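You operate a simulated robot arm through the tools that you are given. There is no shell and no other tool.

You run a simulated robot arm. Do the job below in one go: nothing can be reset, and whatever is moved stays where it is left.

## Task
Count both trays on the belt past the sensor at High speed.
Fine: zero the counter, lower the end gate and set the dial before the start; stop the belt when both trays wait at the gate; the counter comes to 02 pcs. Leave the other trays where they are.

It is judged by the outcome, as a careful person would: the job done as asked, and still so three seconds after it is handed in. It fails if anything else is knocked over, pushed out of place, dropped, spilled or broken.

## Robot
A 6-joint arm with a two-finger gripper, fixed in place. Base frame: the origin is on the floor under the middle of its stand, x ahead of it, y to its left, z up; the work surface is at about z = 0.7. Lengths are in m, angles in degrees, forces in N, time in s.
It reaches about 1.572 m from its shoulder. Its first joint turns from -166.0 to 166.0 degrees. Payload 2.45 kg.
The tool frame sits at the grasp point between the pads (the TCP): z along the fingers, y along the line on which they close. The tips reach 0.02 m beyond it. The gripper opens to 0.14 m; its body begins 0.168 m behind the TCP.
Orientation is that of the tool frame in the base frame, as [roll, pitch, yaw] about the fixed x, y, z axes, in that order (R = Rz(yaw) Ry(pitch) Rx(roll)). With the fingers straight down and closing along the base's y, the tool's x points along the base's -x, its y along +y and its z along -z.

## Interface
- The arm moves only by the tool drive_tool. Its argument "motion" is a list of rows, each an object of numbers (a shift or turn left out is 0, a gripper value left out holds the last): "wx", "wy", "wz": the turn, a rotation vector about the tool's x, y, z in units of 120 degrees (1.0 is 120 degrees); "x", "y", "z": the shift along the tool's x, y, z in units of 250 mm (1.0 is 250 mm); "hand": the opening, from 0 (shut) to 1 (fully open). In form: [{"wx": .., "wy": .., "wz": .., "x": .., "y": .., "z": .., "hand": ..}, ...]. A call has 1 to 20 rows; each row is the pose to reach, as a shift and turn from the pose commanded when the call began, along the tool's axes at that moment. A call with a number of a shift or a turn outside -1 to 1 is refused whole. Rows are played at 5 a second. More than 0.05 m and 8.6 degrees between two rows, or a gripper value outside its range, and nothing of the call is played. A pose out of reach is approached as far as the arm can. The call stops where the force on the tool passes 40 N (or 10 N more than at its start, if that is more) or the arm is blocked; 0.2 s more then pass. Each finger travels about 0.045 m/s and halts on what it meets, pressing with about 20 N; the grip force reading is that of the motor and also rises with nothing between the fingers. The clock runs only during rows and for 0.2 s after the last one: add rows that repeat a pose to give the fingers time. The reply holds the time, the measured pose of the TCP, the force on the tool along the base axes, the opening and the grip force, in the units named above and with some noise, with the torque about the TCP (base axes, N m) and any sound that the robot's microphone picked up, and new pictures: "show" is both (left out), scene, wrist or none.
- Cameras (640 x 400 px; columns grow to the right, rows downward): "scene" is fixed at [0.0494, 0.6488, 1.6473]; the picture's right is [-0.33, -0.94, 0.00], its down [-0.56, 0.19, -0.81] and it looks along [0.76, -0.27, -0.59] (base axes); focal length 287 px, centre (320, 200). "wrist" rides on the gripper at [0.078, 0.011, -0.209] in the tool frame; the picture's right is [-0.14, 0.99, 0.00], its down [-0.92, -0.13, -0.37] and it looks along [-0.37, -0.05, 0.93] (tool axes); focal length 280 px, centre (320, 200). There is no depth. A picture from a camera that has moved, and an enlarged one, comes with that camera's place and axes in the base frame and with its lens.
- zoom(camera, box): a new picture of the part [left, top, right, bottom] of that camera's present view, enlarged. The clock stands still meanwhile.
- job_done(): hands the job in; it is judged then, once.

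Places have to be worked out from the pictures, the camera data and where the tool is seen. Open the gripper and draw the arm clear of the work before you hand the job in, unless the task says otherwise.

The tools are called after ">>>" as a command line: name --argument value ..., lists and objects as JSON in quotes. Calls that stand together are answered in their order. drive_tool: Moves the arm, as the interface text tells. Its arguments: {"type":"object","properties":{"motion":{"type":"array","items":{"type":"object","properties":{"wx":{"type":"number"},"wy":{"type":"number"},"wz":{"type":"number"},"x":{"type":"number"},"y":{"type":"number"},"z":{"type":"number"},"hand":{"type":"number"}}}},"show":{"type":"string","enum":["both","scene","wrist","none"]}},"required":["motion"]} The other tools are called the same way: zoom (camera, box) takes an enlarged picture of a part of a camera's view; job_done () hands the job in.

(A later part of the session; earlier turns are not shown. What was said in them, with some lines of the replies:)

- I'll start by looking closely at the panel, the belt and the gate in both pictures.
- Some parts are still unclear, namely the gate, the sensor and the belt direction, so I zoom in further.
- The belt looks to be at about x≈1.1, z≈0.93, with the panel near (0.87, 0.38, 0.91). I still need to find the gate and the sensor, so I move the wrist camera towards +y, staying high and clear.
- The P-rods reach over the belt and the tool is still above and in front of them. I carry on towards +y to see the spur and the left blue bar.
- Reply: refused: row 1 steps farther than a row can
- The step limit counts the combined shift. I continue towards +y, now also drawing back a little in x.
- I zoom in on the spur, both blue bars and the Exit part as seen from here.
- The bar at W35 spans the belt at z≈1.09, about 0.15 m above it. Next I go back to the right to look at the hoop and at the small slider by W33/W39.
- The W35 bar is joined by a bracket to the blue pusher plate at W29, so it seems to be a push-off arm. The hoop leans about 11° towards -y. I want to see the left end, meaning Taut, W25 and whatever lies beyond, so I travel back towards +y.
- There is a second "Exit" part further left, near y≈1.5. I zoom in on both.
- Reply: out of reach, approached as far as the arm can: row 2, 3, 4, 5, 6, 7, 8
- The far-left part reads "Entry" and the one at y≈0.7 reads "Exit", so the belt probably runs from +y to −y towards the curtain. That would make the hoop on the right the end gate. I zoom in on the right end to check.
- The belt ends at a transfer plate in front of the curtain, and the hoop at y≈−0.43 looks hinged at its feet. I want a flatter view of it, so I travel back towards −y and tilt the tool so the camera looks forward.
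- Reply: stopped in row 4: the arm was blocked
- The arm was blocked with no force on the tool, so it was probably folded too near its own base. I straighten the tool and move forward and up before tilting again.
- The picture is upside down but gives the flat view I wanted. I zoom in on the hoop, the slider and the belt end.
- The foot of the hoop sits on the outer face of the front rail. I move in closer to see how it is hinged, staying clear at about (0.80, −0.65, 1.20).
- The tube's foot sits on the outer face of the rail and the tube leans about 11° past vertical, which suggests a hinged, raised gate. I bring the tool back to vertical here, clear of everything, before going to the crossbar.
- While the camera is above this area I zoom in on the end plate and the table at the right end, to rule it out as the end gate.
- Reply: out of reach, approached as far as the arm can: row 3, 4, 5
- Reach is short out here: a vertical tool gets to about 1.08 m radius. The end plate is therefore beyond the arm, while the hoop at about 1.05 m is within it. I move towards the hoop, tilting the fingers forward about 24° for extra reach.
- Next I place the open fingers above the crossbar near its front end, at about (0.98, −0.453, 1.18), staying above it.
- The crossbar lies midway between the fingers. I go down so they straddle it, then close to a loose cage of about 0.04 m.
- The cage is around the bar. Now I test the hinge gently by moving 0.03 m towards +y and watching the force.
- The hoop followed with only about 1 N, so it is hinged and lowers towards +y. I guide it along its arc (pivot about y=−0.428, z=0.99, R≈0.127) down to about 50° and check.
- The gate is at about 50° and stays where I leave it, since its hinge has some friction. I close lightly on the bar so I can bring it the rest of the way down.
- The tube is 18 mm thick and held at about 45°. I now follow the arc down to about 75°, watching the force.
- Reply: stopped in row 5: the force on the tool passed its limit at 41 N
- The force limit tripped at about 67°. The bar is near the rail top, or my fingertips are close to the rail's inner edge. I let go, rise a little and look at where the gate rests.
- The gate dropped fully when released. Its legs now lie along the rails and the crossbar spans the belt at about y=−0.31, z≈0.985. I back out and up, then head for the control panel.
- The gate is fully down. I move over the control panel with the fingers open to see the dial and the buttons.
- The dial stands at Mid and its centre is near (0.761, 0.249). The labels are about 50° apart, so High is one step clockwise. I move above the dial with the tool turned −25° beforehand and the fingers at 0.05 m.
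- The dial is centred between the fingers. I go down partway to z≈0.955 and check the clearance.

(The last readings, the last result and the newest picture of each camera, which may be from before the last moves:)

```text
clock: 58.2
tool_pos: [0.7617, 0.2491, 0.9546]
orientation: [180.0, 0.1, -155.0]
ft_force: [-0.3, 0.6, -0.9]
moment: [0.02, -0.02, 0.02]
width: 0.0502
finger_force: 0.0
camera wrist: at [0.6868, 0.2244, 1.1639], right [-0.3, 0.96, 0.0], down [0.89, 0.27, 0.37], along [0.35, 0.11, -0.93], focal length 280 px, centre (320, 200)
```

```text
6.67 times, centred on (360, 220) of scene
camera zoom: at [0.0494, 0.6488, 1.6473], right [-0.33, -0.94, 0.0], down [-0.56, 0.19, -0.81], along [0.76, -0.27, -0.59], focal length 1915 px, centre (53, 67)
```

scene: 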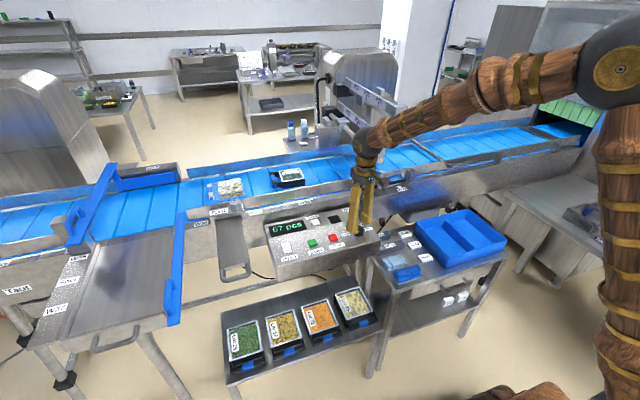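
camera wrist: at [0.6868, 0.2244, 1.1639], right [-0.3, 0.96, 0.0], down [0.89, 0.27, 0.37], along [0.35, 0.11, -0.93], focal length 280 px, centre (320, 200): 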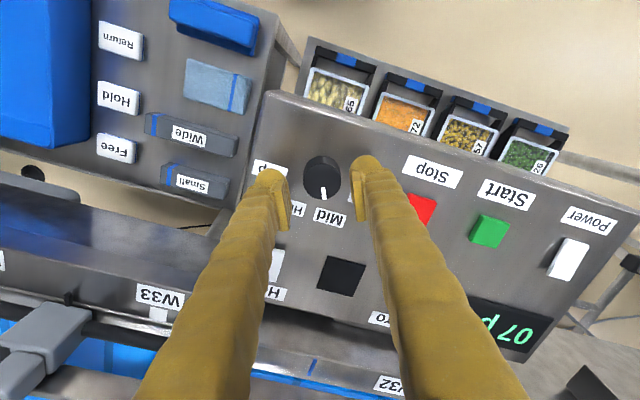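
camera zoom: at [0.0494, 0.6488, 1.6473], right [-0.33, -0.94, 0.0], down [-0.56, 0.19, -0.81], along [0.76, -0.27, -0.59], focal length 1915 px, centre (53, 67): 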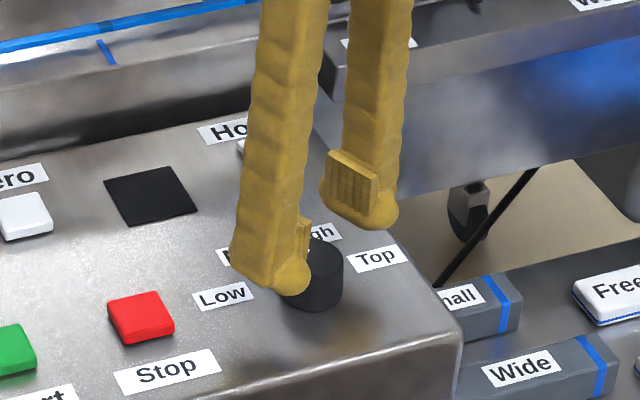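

I go down another 18 mm so the pads reach the upper part of the dial, watching for contact.

>>> drive_tool --motion '[{"z": 0.02}, {"z": 0.04}, {"z": 0.06}, {"z": 0.072}]' --show "none"

>>> zoom --camera "scene" --box '[320, 190, 400, 250]'

>>> zoom --camera "wrist" --box '[240, 100, 400, 225]'

```text
clock: 59.2
tool_pos: [0.7617, 0.2489, 0.9372]
orientation: [-180.0, 0.0, -154.9]
ft_force: [0.6, -0.3, 0.2]
moment: [-0.03, -0.04, 0.0]
width: 0.0503
finger_force: 0.1
```

```text
6.67 times, centred on (360, 220) of scene
camera zoom: at [0.0494, 0.6488, 1.6473], right [-0.33, -0.94, 0.0], down [-0.56, 0.19, -0.81], along [0.76, -0.27, -0.59], focal length 1915 px, centre (53, 67)
```

zoom: 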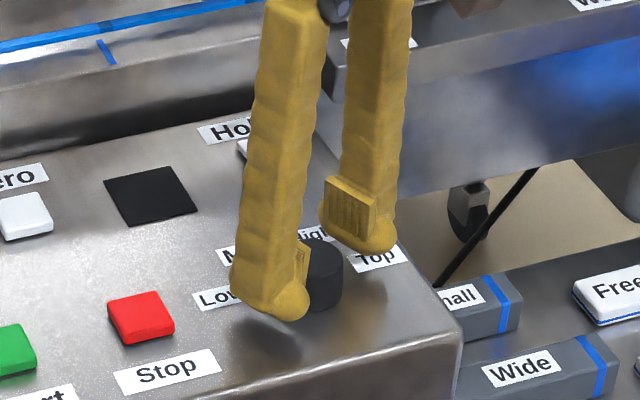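

```text
3.20 times, centred on (320, 162) of wrist
camera zoom: at [0.6864, 0.2237, 1.1455], right [-0.3, 0.96, 0.0], down [0.89, 0.27, 0.37], along [0.35, 0.11, -0.93], focal length 897 px, centre (320, 320)
```

zoom: 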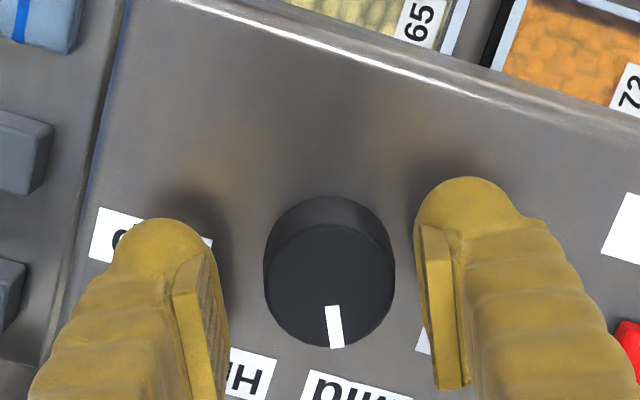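

The tips still clear the panel by about 12 mm. I go down 7 mm more and close on the dial.

>>> drive_tool --motion '[{"z": 0.014}, {"z": 0.028}, {"z": 0.028, "hand": 0.25}, {"z": 0.028, "hand": 0.15}, {"z": 0.028, "hand": 0.15}, {"z": 0.028, "hand": 0.15}, {"z": 0.028, "hand": 0.15}]' --show "none"

>>> zoom --camera "wrist" --box '[240, 100, 400, 225]'

```text
clock: 60.8
tool_pos: [0.7615, 0.2492, 0.9295]
orientation: [-180.0, 0.1, -154.9]
ft_force: [-10.4, 22.2, -1.7]
moment: [0.2, 0.09, -0.03]
width: 0.0375
finger_force: 12.7
```

```text
3.20 times, centred on (320, 162) of wrist
camera zoom: at [0.6865, 0.2246, 1.1386], right [-0.3, 0.96, 0.0], down [0.89, 0.27, 0.37], along [0.35, 0.11, -0.93], focal length 897 px, centre (320, 320)
```

zoom: 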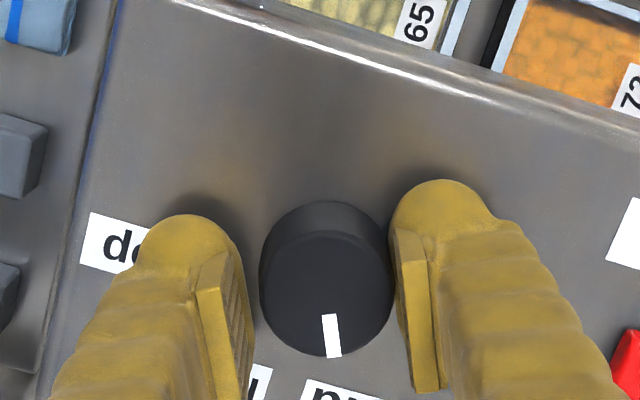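

The right-hand finger touched first, pushing 22 N towards +y. I shift 3 mm along the tool's y to centre on the dial, then finish closing.

>>> drive_tool --motion '[{"y": 0.006, "hand": 0.27}, {"y": 0.012, "hand": 0.27}, {"y": 0.012, "hand": 0.24}, {"y": 0.012, "hand": 0.22}, {"y": 0.012, "hand": 0.2}, {"y": 0.012, "hand": 0.2}]' --show "none"

>>> zoom --camera "wrist" --box '[240, 100, 400, 225]'

```text
clock: 62.2
tool_pos: [0.76, 0.2518, 0.9289]
orientation: [179.9, 0.0, -154.8]
ft_force: [8.1, -15.3, 1.3]
moment: [-0.17, -0.12, 0.03]
width: 0.0337
finger_force: 37.1
```

```text
3.20 times, centred on (320, 162) of wrist
camera zoom: at [0.6854, 0.2265, 1.1387], right [-0.3, 0.96, 0.0], down [0.89, 0.27, 0.37], along [0.35, 0.11, -0.93], focal length 897 px, centre (320, 320)
```

zoom: 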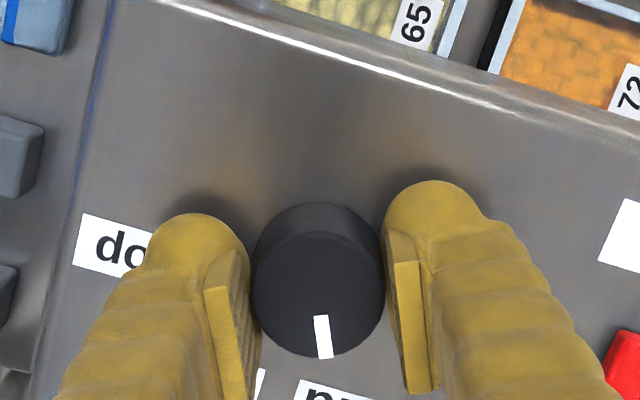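

The dial is clamped at 33.7 mm. I ease back 1.2 mm to relieve the side load, then turn 50° clockwise.

>>> drive_tool --motion '[{"y": -0.005, "hand": 0.15}, {"y": -0.005, "wz": 0.05}, {"y": -0.005, "wz": 0.104}, {"y": -0.005, "wz": 0.156}, {"y": -0.005, "wz": 0.208}, {"y": -0.005, "wz": 0.26}, {"y": -0.005, "wz": 0.312}, {"y": -0.005, "wz": 0.364}, {"y": -0.005, "wz": 0.417}, {"y": -0.005, "wz": 0.417}]' --show "both"

>>> zoom --camera "wrist" --box '[240, 100, 400, 225]'

```text
clock: 64.2
tool_pos: [0.7599, 0.2484, 0.9299]
orientation: [-179.9, 0.1, 156.0]
ft_force: [-0.3, -5.8, 5.5]
moment: [-0.15, -0.01, 0.04]
width: 0.0333
finger_force: 44.5
stopped in row 10: the force on the tool passed its limit at 41 N (the readings are from after the stop); the commanded pose is now the measured one
camera wrist: at [0.694, 0.2897, 1.1386], right [0.53, 0.85, 0.0], down [0.79, -0.49, 0.37], along [0.31, -0.2, -0.93], focal length 280 px, centre (320, 200)
```

scene: 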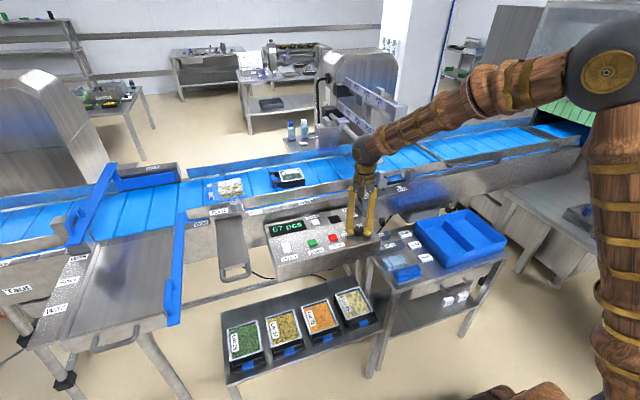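
wrist: 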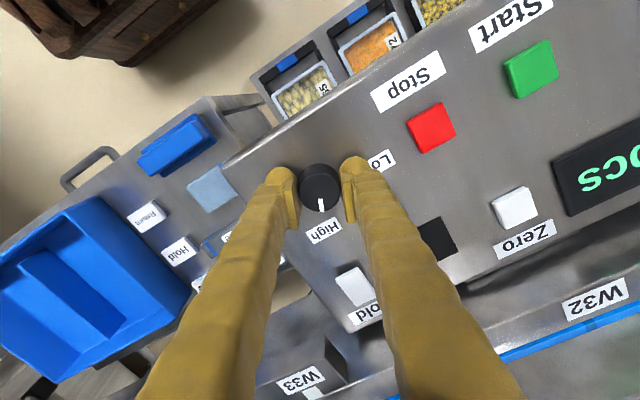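

```text
3.20 times, centred on (320, 162) of wrist
camera zoom: at [0.694, 0.2897, 1.1386], right [0.53, 0.85, 0.0], down [0.79, -0.49, 0.37], along [0.31, -0.2, -0.93], focal length 897 px, centre (320, 320)
```

zoom: 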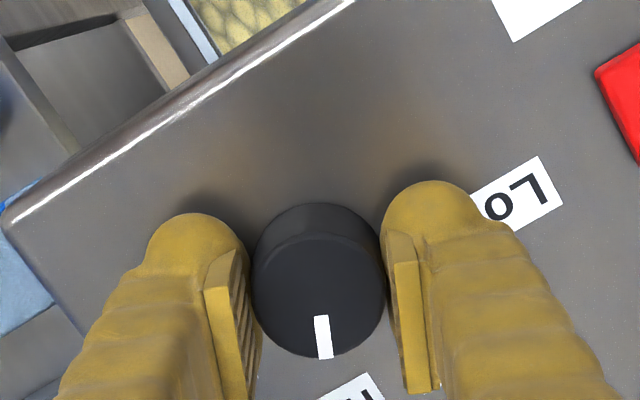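

The dial turned with the gripper and the pointer now faces "High". I release it, rise and check the setting.

>>> drive_tool --motion '[{"hand": 0.25}, {"hand": 0.33}, {"hand": 0.4}, {"hand": 0.4, "z": -0.1}, {"hand": 0.4, "z": -0.25}, {"hand": 0.4, "z": -0.4}, {"hand": 0.4, "z": -0.5}, {"hand": 0.4, "z": -0.5}]' --show "both"

>>> zoom --camera "wrist" --box '[240, 100, 400, 225]'

>>> zoom --camera "scene" --box '[260, 200, 390, 280]'

```text
clock: 66.0
tool_pos: [0.7604, 0.2493, 1.0547]
orientation: [-179.8, 0.0, 156.0]
ft_force: [0.3, -0.5, 0.1]
moment: [-0.02, 0.02, 0.0]
width: 0.0559
finger_force: 0.1
camera wrist: at [0.6939, 0.2906, 1.2635], right [0.53, 0.85, 0.0], down [0.79, -0.49, 0.37], along [0.31, -0.2, -0.93], focal length 280 px, centre (320, 200)
```

scene: 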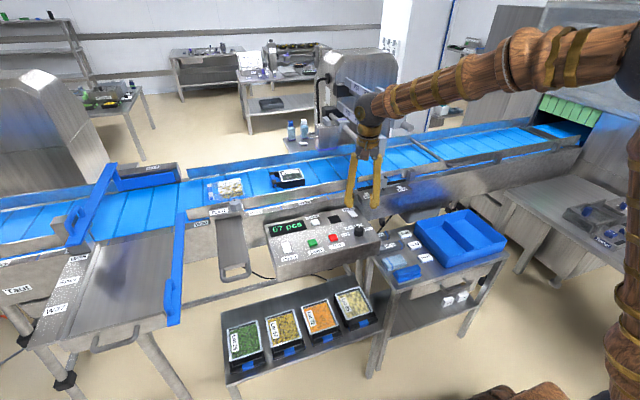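
wrist: 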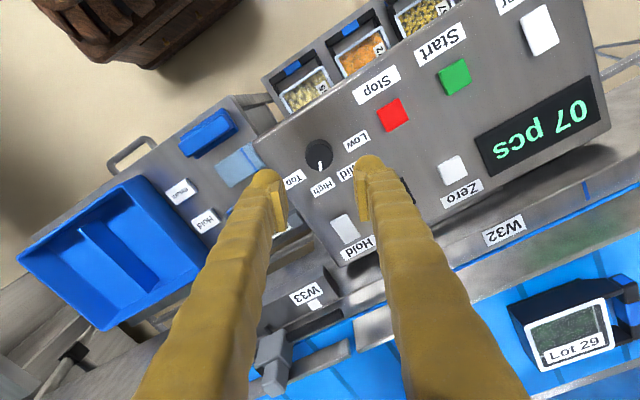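

```text
3.20 times, centred on (320, 162) of wrist
camera zoom: at [0.6939, 0.2906, 1.2635], right [0.53, 0.85, 0.0], down [0.79, -0.49, 0.37], along [0.31, -0.2, -0.93], focal length 897 px, centre (320, 320)
```

zoom: 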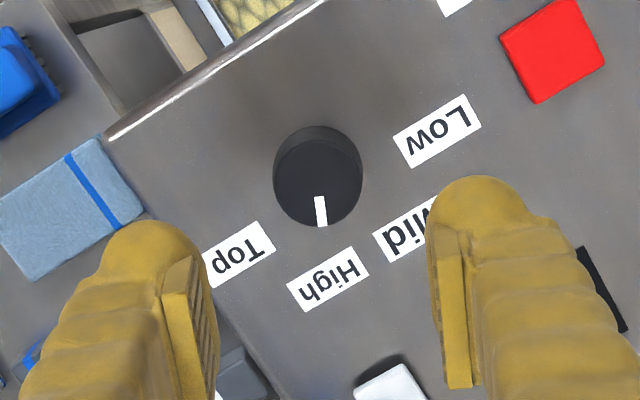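

```text
4.92 times, centred on (325, 240) of scene
camera zoom: at [0.0494, 0.6488, 1.6473], right [-0.33, -0.94, 0.0], down [-0.56, 0.19, -0.81], along [0.76, -0.27, -0.59], focal length 1414 px, centre (295, 3)
```

zoom: 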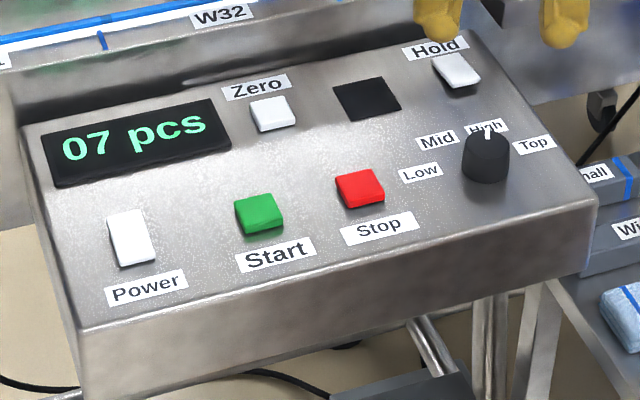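

The pointer stands at High, about −27°, which matches the label. Next I press Zero: I move above about (0.870, 0.383), squaring the tool and closing the fingers.

>>> drive_tool --motion '[{"x": -0.03, "y": 0.11, "wz": -0.033, "hand": 0.2}, {"x": -0.06, "y": 0.22, "wz": -0.067, "hand": 0.0}, {"x": -0.09, "y": 0.33, "wz": -0.1, "hand": 0.0}, {"x": -0.122, "y": 0.445, "wz": -0.133, "hand": 0.0}, {"x": -0.153, "y": 0.556, "z": 0.1, "wz": -0.167, "hand": 0.0}, {"x": -0.183, "y": 0.667, "z": 0.2, "wz": -0.2, "hand": 0.0}, {"x": -0.183, "y": 0.667, "z": 0.2, "wz": -0.2, "hand": 0.0}]' --show "both"

>>> zoom --camera "wrist" --box '[240, 80, 400, 205]'

>>> zoom --camera "scene" --box '[260, 180, 370, 260]'

```text
clock: 67.6
tool_pos: [0.8697, 0.3818, 1.0039]
orientation: [-180.0, 0.0, 179.9]
ft_force: [-1.1, -0.6, -0.4]
moment: [0.03, 0.01, 0.03]
width: 0.0
finger_force: 19.9
camera wrist: at [0.7922, 0.3921, 1.2127], right [0.14, 0.99, 0.0], down [0.92, -0.13, 0.37], along [0.36, -0.05, -0.93], focal length 280 px, centre (320, 200)
```

scene: 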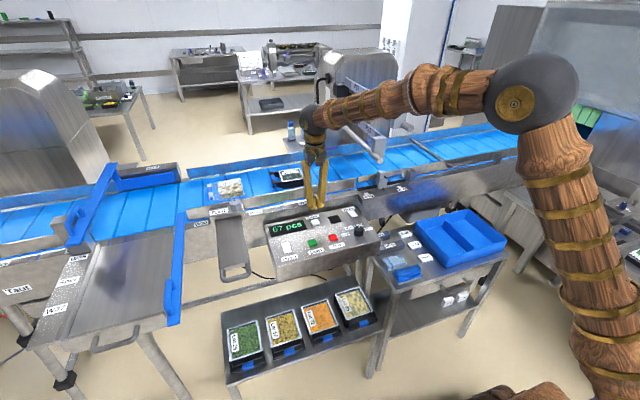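
wrist: 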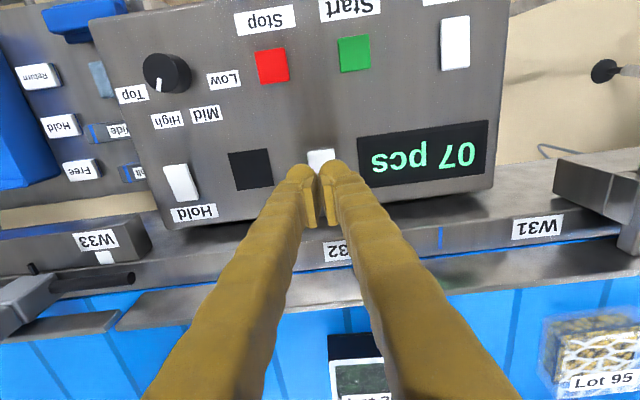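

```text
3.20 times, centred on (320, 142) of wrist
camera zoom: at [0.7922, 0.3921, 1.2127], right [0.14, 0.99, 0.0], down [0.92, -0.13, 0.37], along [0.36, -0.05, -0.93], focal length 897 px, centre (320, 384)
```

zoom: 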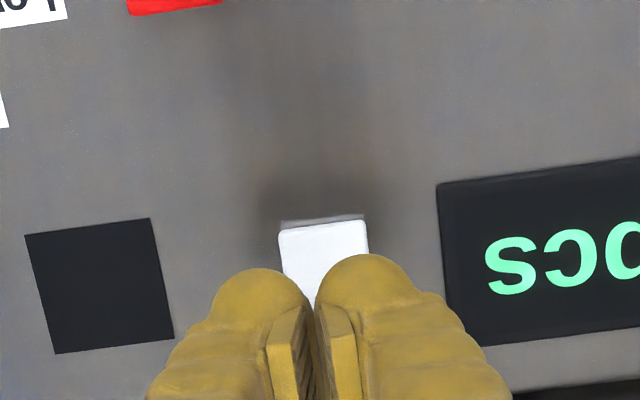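

```text
5.00 times, centred on (315, 220) of scene
camera zoom: at [0.0494, 0.6488, 1.6473], right [-0.33, -0.94, 0.0], down [-0.56, 0.19, -0.81], along [0.76, -0.27, -0.59], focal length 1436 px, centre (345, 100)
```

zoom: 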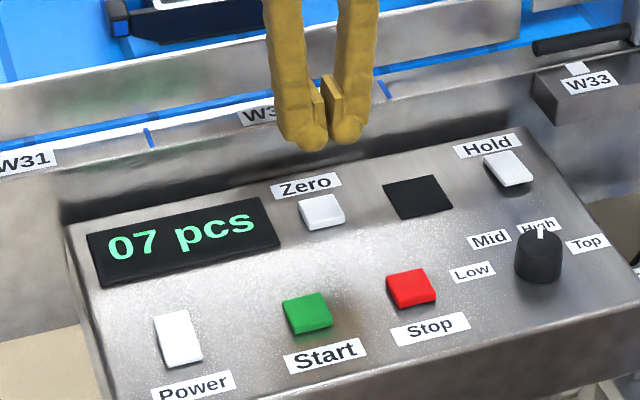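

The fingertips are lined up with Zero to within about 2 mm. I go down slowly to just past the expected contact.

>>> drive_tool --motion '[{"z": 0.11}, {"z": 0.2156}, {"z": 0.2356}, {"z": 0.2476}, {"z": 0.2596}, {"z": 0.2716}, {"z": 0.2836}, {"z": 0.2956}, {"z": 0.2956}]' --show "none"

>>> zoom --camera "scene" --box '[260, 180, 370, 260]'

```text
clock: 69.6
tool_pos: [0.8686, 0.3834, 0.9295]
orientation: [-180.0, 0.0, -180.0]
ft_force: [0.4, -0.4, 2.0]
moment: [-0.01, 0.0, 0.03]
width: 0.0058
finger_force: 29.5
heard: click
```

```text
5.00 times, centred on (315, 220) of scene
camera zoom: at [0.0494, 0.6488, 1.6473], right [-0.33, -0.94, 0.0], down [-0.56, 0.19, -0.81], along [0.76, -0.27, -0.59], focal length 1436 px, centre (345, 100)
```

zoom: 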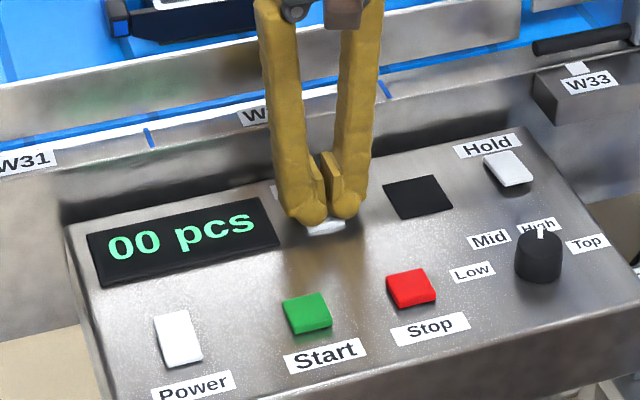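

A click sounded and the counter now reads 00 pcs. I lift off and move above Start at about (0.767, 0.428).

>>> drive_tool --motion '[{"z": -0.1}, {"z": -0.2}, {"z": -0.22, "x": 0.13, "y": 0.06}, {"z": -0.22, "x": 0.27, "y": 0.12}, {"z": -0.22, "x": 0.406, "y": 0.178}, {"z": -0.22, "x": 0.406, "y": 0.178}]' --show "both"

>>> zoom --camera "wrist" --box '[240, 80, 400, 205]'

>>> zoom --camera "scene" --box '[180, 120, 500, 280]'

```text
clock: 71.0
tool_pos: [0.7679, 0.4276, 0.9838]
orientation: [-179.9, -0.1, 180.0]
ft_force: [0.3, 0.5, -0.6]
moment: [-0.01, -0.01, 0.02]
width: 0.0002
finger_force: 29.2
camera wrist: at [0.6912, 0.4379, 1.1941], right [0.14, 0.99, 0.0], down [0.92, -0.13, 0.37], along [0.36, -0.05, -0.93], focal length 280 px, centre (320, 200)
```

scene: 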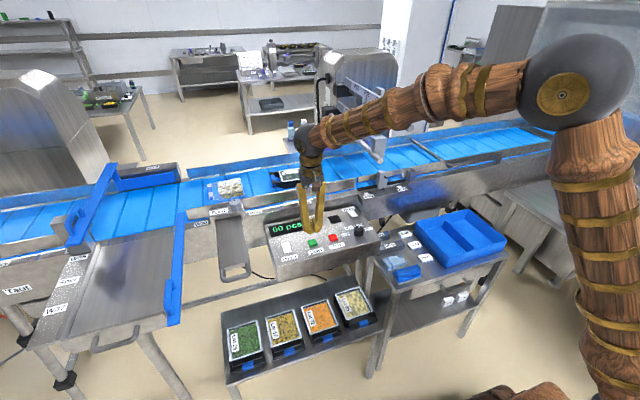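
wrist: 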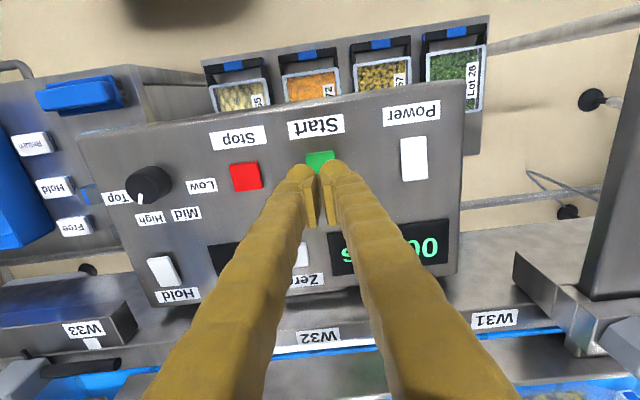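

```text
3.20 times, centred on (320, 142) of wrist
camera zoom: at [0.6912, 0.4379, 1.1941], right [0.14, 0.99, 0.0], down [0.92, -0.13, 0.37], along [0.36, -0.05, -0.93], focal length 897 px, centre (320, 384)
```

zoom: 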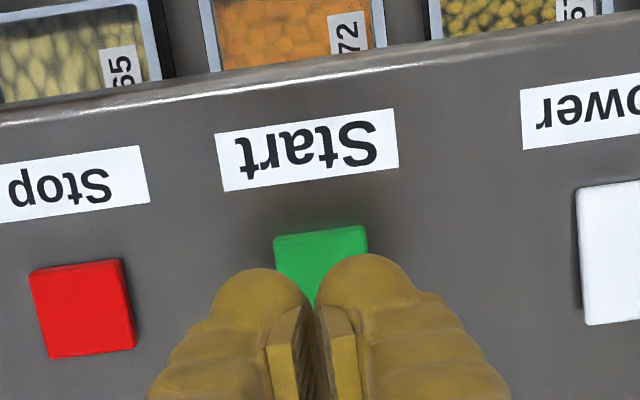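

```text
2.00 times, centred on (340, 200) of scene
camera zoom: at [0.0494, 0.6488, 1.6473], right [-0.33, -0.94, 0.0], down [-0.56, 0.19, -0.81], along [0.76, -0.27, -0.59], focal length 574 px, centre (280, 200)
```

zoom: 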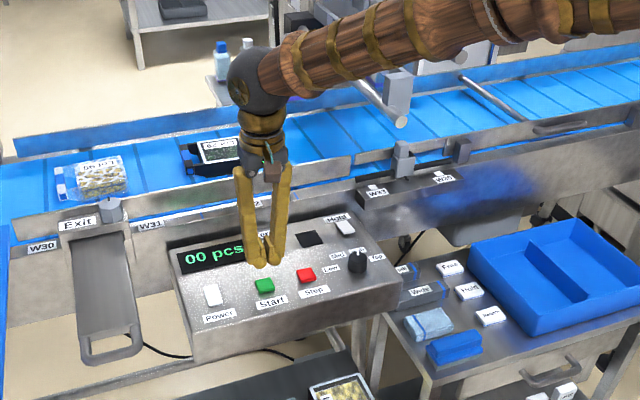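

The tool is aligned over Start, the gate is down, the dial is at High and the counter reads 00. I press Start, then lift and hover just above Stop.

>>> drive_tool --motion '[{"x": 0.012, "z": 0.11}, {"x": 0.012, "z": 0.18}, {"x": 0.012, "z": 0.195}, {"x": 0.012, "z": 0.208}, {"x": 0.012, "z": 0.22}, {"x": 0.012, "z": 0.22}, {"x": 0.012, "z": 0.12}, {"x": 0.012, "y": -0.15, "z": 0.08}, {"x": 0.012, "y": -0.31, "z": 0.1}, {"x": 0.012, "y": -0.31, "z": 0.14}]' --show "scene"

>>> zoom --camera "scene" --box '[180, 120, 500, 280]'

```text
clock: 73.2
tool_pos: [0.7656, 0.3494, 0.9515]
orientation: [-179.9, 0.0, -180.0]
ft_force: [-0.9, -0.7, 0.4]
moment: [-0.03, -0.02, 0.04]
width: 0.0
finger_force: 28.9
heard: click
```

scene: 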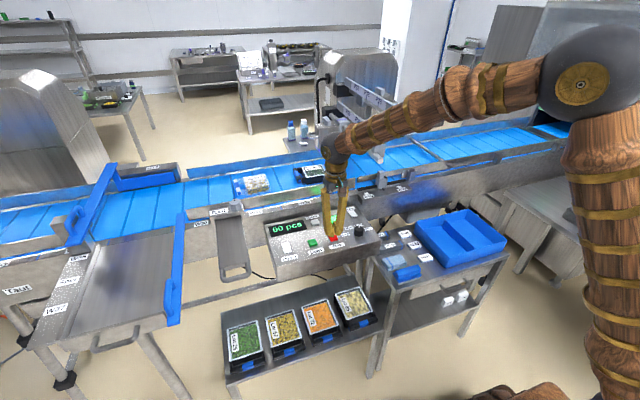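

```text
2.00 times, centred on (340, 200) of scene
camera zoom: at [0.0494, 0.6488, 1.6473], right [-0.33, -0.94, 0.0], down [-0.56, 0.19, -0.81], along [0.76, -0.27, -0.59], focal length 574 px, centre (280, 200)
```

zoom: 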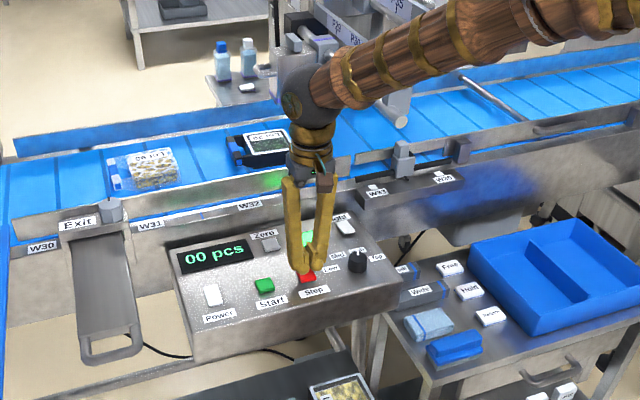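

The belt is running towards the gate and the run lamp is green. I hold over Stop and watch.

>>> drive_tool --motion '[{"z": 0.0}, {"z": 0.0}, {"z": 0.0}, {"z": 0.0}, {"z": 0.0}, {"z": 0.0}, {"z": 0.0}, {"z": 0.0}]' --show "scene"

>>> zoom --camera "scene" --box '[240, 100, 500, 240]'

```text
clock: 75.0
tool_pos: [0.7649, 0.349, 0.9507]
orientation: [-179.9, 0.2, 180.0]
ft_force: [-0.8, 0.3, -0.9]
moment: [-0.02, 0.01, 0.02]
width: 0.0
finger_force: 29.7
```

scene: 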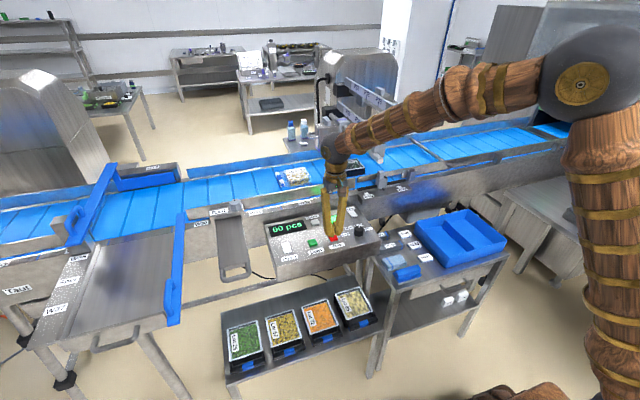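

```text
2.46 times, centred on (370, 170) of scene
camera zoom: at [0.0494, 0.6488, 1.6473], right [-0.33, -0.94, 0.0], down [-0.56, 0.19, -0.81], along [0.76, -0.27, -0.59], focal length 707 px, centre (197, 274)
```

zoom: 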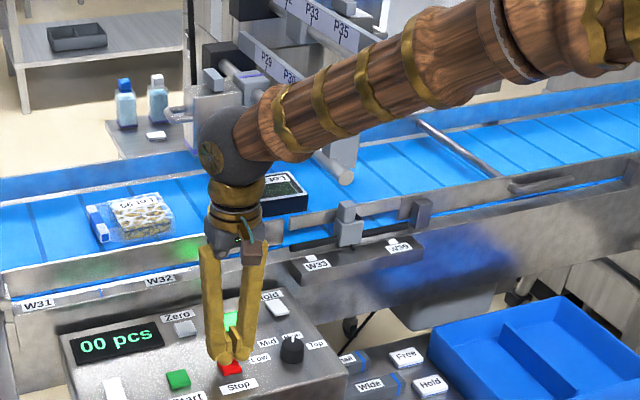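

Lot 29 is near y≈0.16 and moving at about 0.08 m/s. I keep waiting, about 5 s more until the first tray reaches the gate.

>>> drive_tool --motion '[{"z": 0.0}, {"z": 0.0}, {"z": 0.0}, {"z": 0.0}, {"z": 0.0}, {"z": 0.0}, {"z": 0.0}, {"z": 0.0}, {"z": 0.0}, {"z": 0.0}]' --show "none"

>>> zoom --camera "scene" --box '[240, 100, 500, 240]'

```text
clock: 77.2
tool_pos: [0.7661, 0.3499, 0.9504]
orientation: [-179.9, -0.1, -180.0]
ft_force: [-0.1, -0.2, -0.2]
moment: [0.02, 0.02, 0.02]
width: 0.0001
finger_force: 29.6
```

```text
2.46 times, centred on (370, 170) of scene
camera zoom: at [0.0494, 0.6488, 1.6473], right [-0.33, -0.94, 0.0], down [-0.56, 0.19, -0.81], along [0.76, -0.27, -0.59], focal length 707 px, centre (197, 274)
```

zoom: 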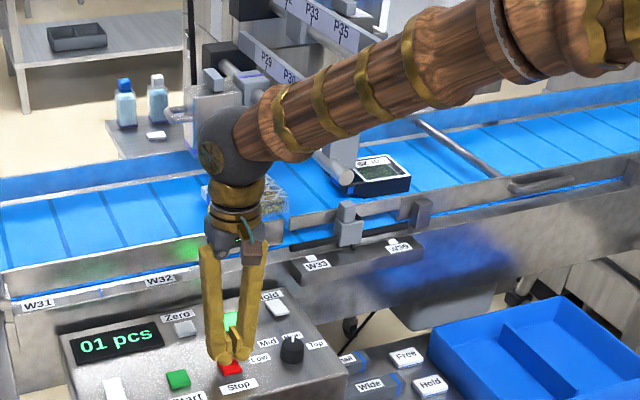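

The counter shows 01 pcs and Lot 29 is nearing the gate. I check in shorter steps now.

>>> drive_tool --motion '[{"z": 0.0}, {"z": 0.0}, {"z": 0.0}, {"z": 0.0}, {"z": 0.0}, {"z": 0.0}, {"z": 0.0}]' --show "none"

>>> zoom --camera "scene" --box '[340, 100, 500, 200]'

```text
clock: 78.8
tool_pos: [0.7652, 0.3496, 0.9501]
orientation: [-179.9, 0.0, 179.9]
ft_force: [0.1, 1.1, 0.8]
moment: [0.0, -0.02, 0.01]
width: 0.0001
finger_force: 29.4
```

```text
4.00 times, centred on (420, 150) of scene
camera zoom: at [0.0494, 0.6488, 1.6473], right [-0.33, -0.94, 0.0], down [-0.56, 0.19, -0.81], along [0.76, -0.27, -0.59], focal length 1149 px, centre (-80, 400)
```

zoom: 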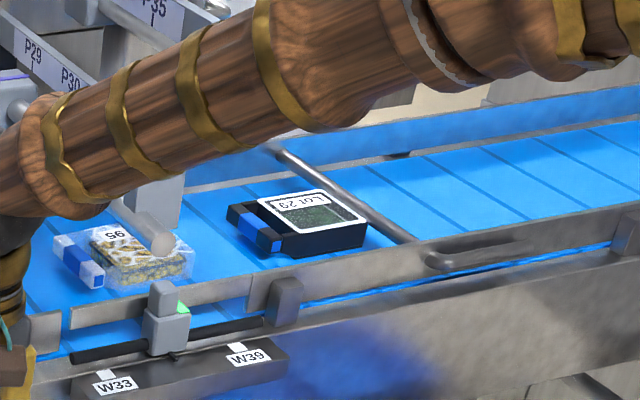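

Lot 29 is at the gate bar and the sensor lamp is lit for Lot 95. I check closely whether the bar holds the tray.

>>> drive_tool --motion '[{"z": 0.0}, {"z": 0.0}, {"z": 0.0}]' --show "none"

>>> zoom --camera "scene" --box '[340, 100, 500, 200]'

>>> zoom --camera "scene" --box '[250, 200, 390, 280]'

```text
clock: 79.6
tool_pos: [0.7647, 0.3486, 0.9502]
orientation: [-179.9, 0.0, -179.9]
ft_force: [-1.1, 0.9, 0.2]
moment: [-0.02, 0.01, 0.0]
width: 0.0001
finger_force: 29.6
```

```text
4.00 times, centred on (420, 150) of scene
camera zoom: at [0.0494, 0.6488, 1.6473], right [-0.33, -0.94, 0.0], down [-0.56, 0.19, -0.81], along [0.76, -0.27, -0.59], focal length 1149 px, centre (-80, 400)
```

zoom: 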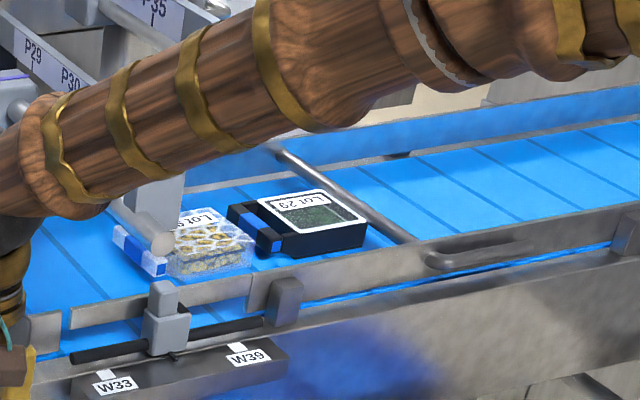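

```text
4.57 times, centred on (320, 240) of scene
camera zoom: at [0.0494, 0.6488, 1.6473], right [-0.33, -0.94, 0.0], down [-0.56, 0.19, -0.81], along [0.76, -0.27, -0.59], focal length 1313 px, centre (320, 17)
```

zoom: 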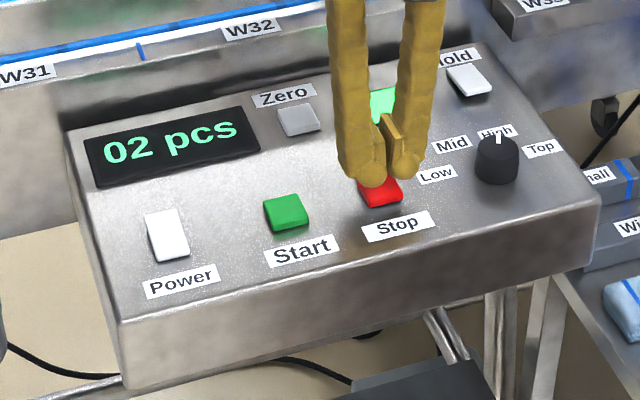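

The gate holds Lot 29, Lot 95 has closed up behind it and the counter reads 02 pcs. I press Stop.

>>> drive_tool --motion '[{"z": 0.04}, {"z": 0.075}, {"z": 0.088}, {"z": 0.088}, {"z": 0.04}, {"z": -0.05}]' --show "scene"

>>> zoom --camera "scene" --box '[340, 100, 500, 200]'

>>> zoom --camera "scene" --box '[250, 200, 390, 280]'

```text
clock: 81.0
tool_pos: [0.765, 0.3501, 0.9626]
orientation: [-179.9, 0.0, -179.9]
ft_force: [-0.1, -0.4, 0.0]
moment: [0.03, 0.01, 0.02]
width: 0.0
finger_force: 29.7
heard: click
```

scene: 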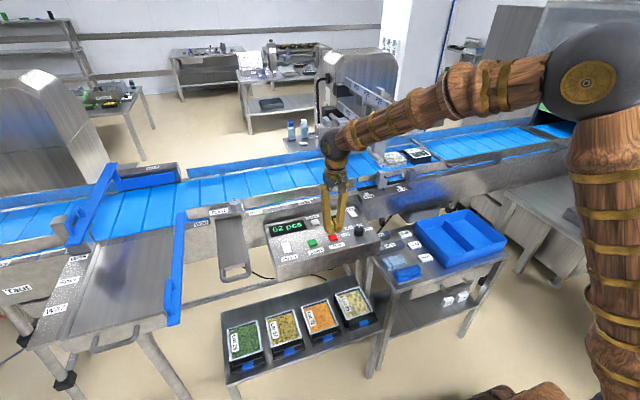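

```text
4.00 times, centred on (420, 150) of scene
camera zoom: at [0.0494, 0.6488, 1.6473], right [-0.33, -0.94, 0.0], down [-0.56, 0.19, -0.81], along [0.76, -0.27, -0.59], focal length 1149 px, centre (-80, 400)
```

zoom: 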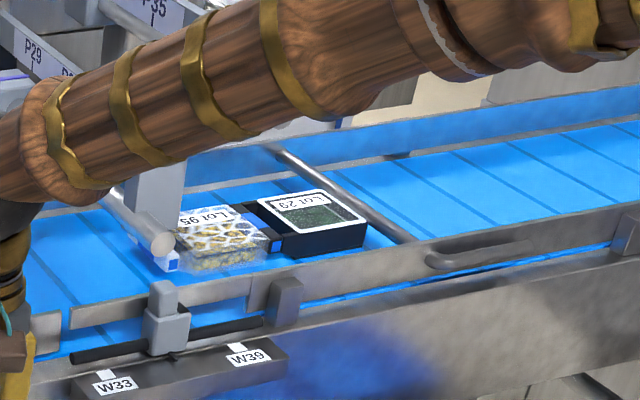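

```text
4.57 times, centred on (320, 240) of scene
camera zoom: at [0.0494, 0.6488, 1.6473], right [-0.33, -0.94, 0.0], down [-0.56, 0.19, -0.81], along [0.76, -0.27, -0.59], focal length 1313 px, centre (320, 17)
```

zoom: 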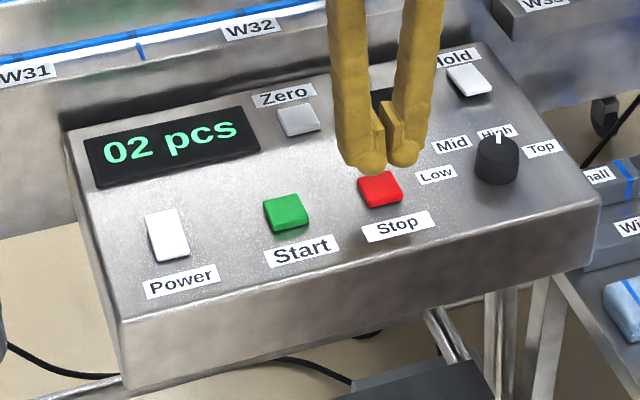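

The run lamp is off, the counter shows 02 pcs and both trays wait at the gate. I lift away and open the gripper, then check that everything stays put.

>>> drive_tool --motion '[{"z": -0.18}, {"z": -0.36}, {"z": -0.54}, {"z": -0.72, "x": 0.06, "hand": 0.3}, {"z": -0.88, "x": 0.14, "hand": 0.6}, {"z": -1.0, "x": 0.25, "hand": 1.0}, {"z": -1.0, "x": 0.4, "hand": 1.0}, {"z": -1.0, "x": 0.5, "hand": 1.0}, {"z": -1.0, "x": 0.5, "hand": 1.0}, {"z": -1.0, "x": 0.5, "hand": 1.0}]' --show "both"

>>> zoom --camera "scene" --box '[340, 100, 500, 200]'

>>> zoom --camera "scene" --box '[250, 200, 390, 280]'

```text
clock: 83.2
tool_pos: [0.6414, 0.3501, 1.2136]
orientation: [-179.8, 0.0, -180.0]
ft_force: [0.3, 1.3, -0.3]
moment: [0.01, 0.01, 0.0]
width: 0.1386
finger_force: 0.2
camera wrist: at [0.5637, 0.3606, 1.4226], right [0.14, 0.99, 0.0], down [0.92, -0.13, 0.37], along [0.36, -0.05, -0.93], focal length 280 px, centre (320, 200)
```

scene: 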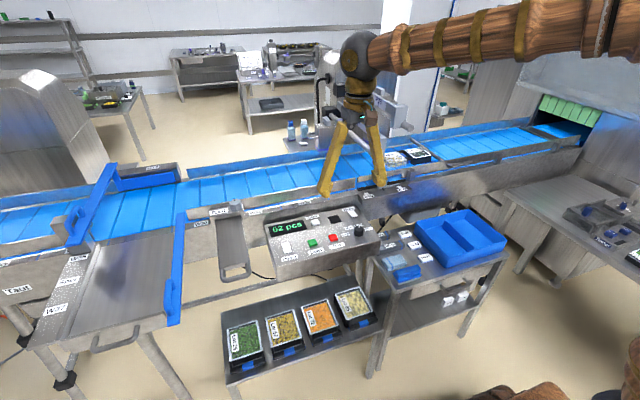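
wrist: 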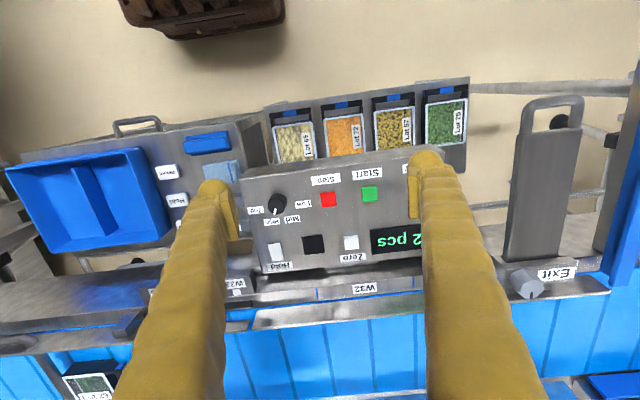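

```text
4.00 times, centred on (420, 150) of scene
camera zoom: at [0.0494, 0.6488, 1.6473], right [-0.33, -0.94, 0.0], down [-0.56, 0.19, -0.81], along [0.76, -0.27, -0.59], focal length 1149 px, centre (-80, 400)
```

zoom: 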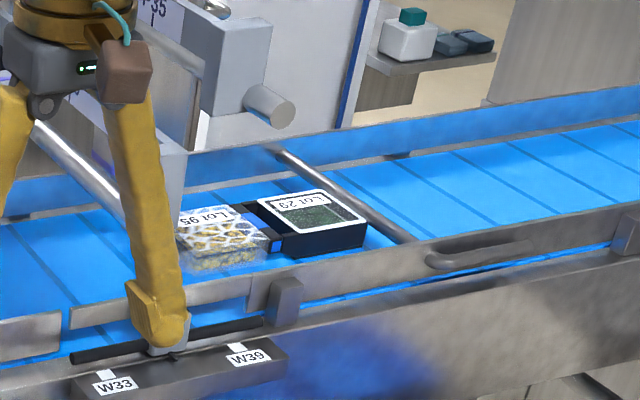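

```text
4.57 times, centred on (320, 240) of scene
camera zoom: at [0.0494, 0.6488, 1.6473], right [-0.33, -0.94, 0.0], down [-0.56, 0.19, -0.81], along [0.76, -0.27, -0.59], focal length 1313 px, centre (320, 17)
```

zoom: 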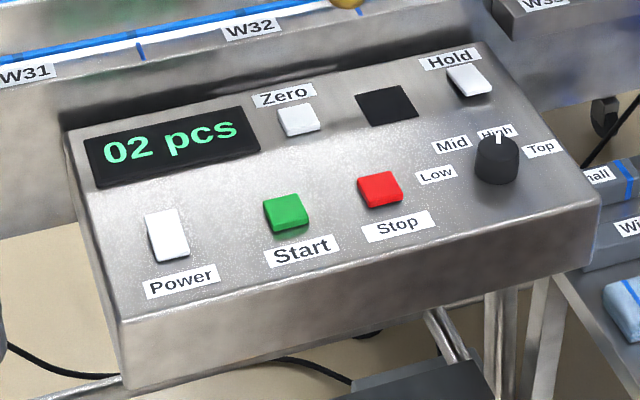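

The belt is stopped, the run lamp is off and the dial is at High. The counter holds at 02 pcs, both trays rest at the lowered gate, and the shelf trays are untouched. The gripper is open and clear of the work, so I hand the job in.

>>> job_done

```text
The job is handed in.
```

Both trays were counted past the sensor at High speed, and the counter reads 02 pcs. I've handed the job in, but no verdict has come back yet.

- **Before the start:** I lowered the end gate, turned the dial from Mid to High and zeroed the counter (it had read 07 pcs).
- **The run:** I pressed Start, and the count went to 01 and then 02. Lot 29 was held by the gate and Lot 95 closed up behind it, so I pressed Stop.
- **At hand-in:** The run lamp was off and neither tray had moved since the stop. The four trays on the shelf looked untouched, and the gripper was open and clear of the work.

The 40 N force limit tripped twice, once while lowering the gate and once as the dial reached High. The gate still dropped fully, the dial stayed at High, and nothing looked damaged.
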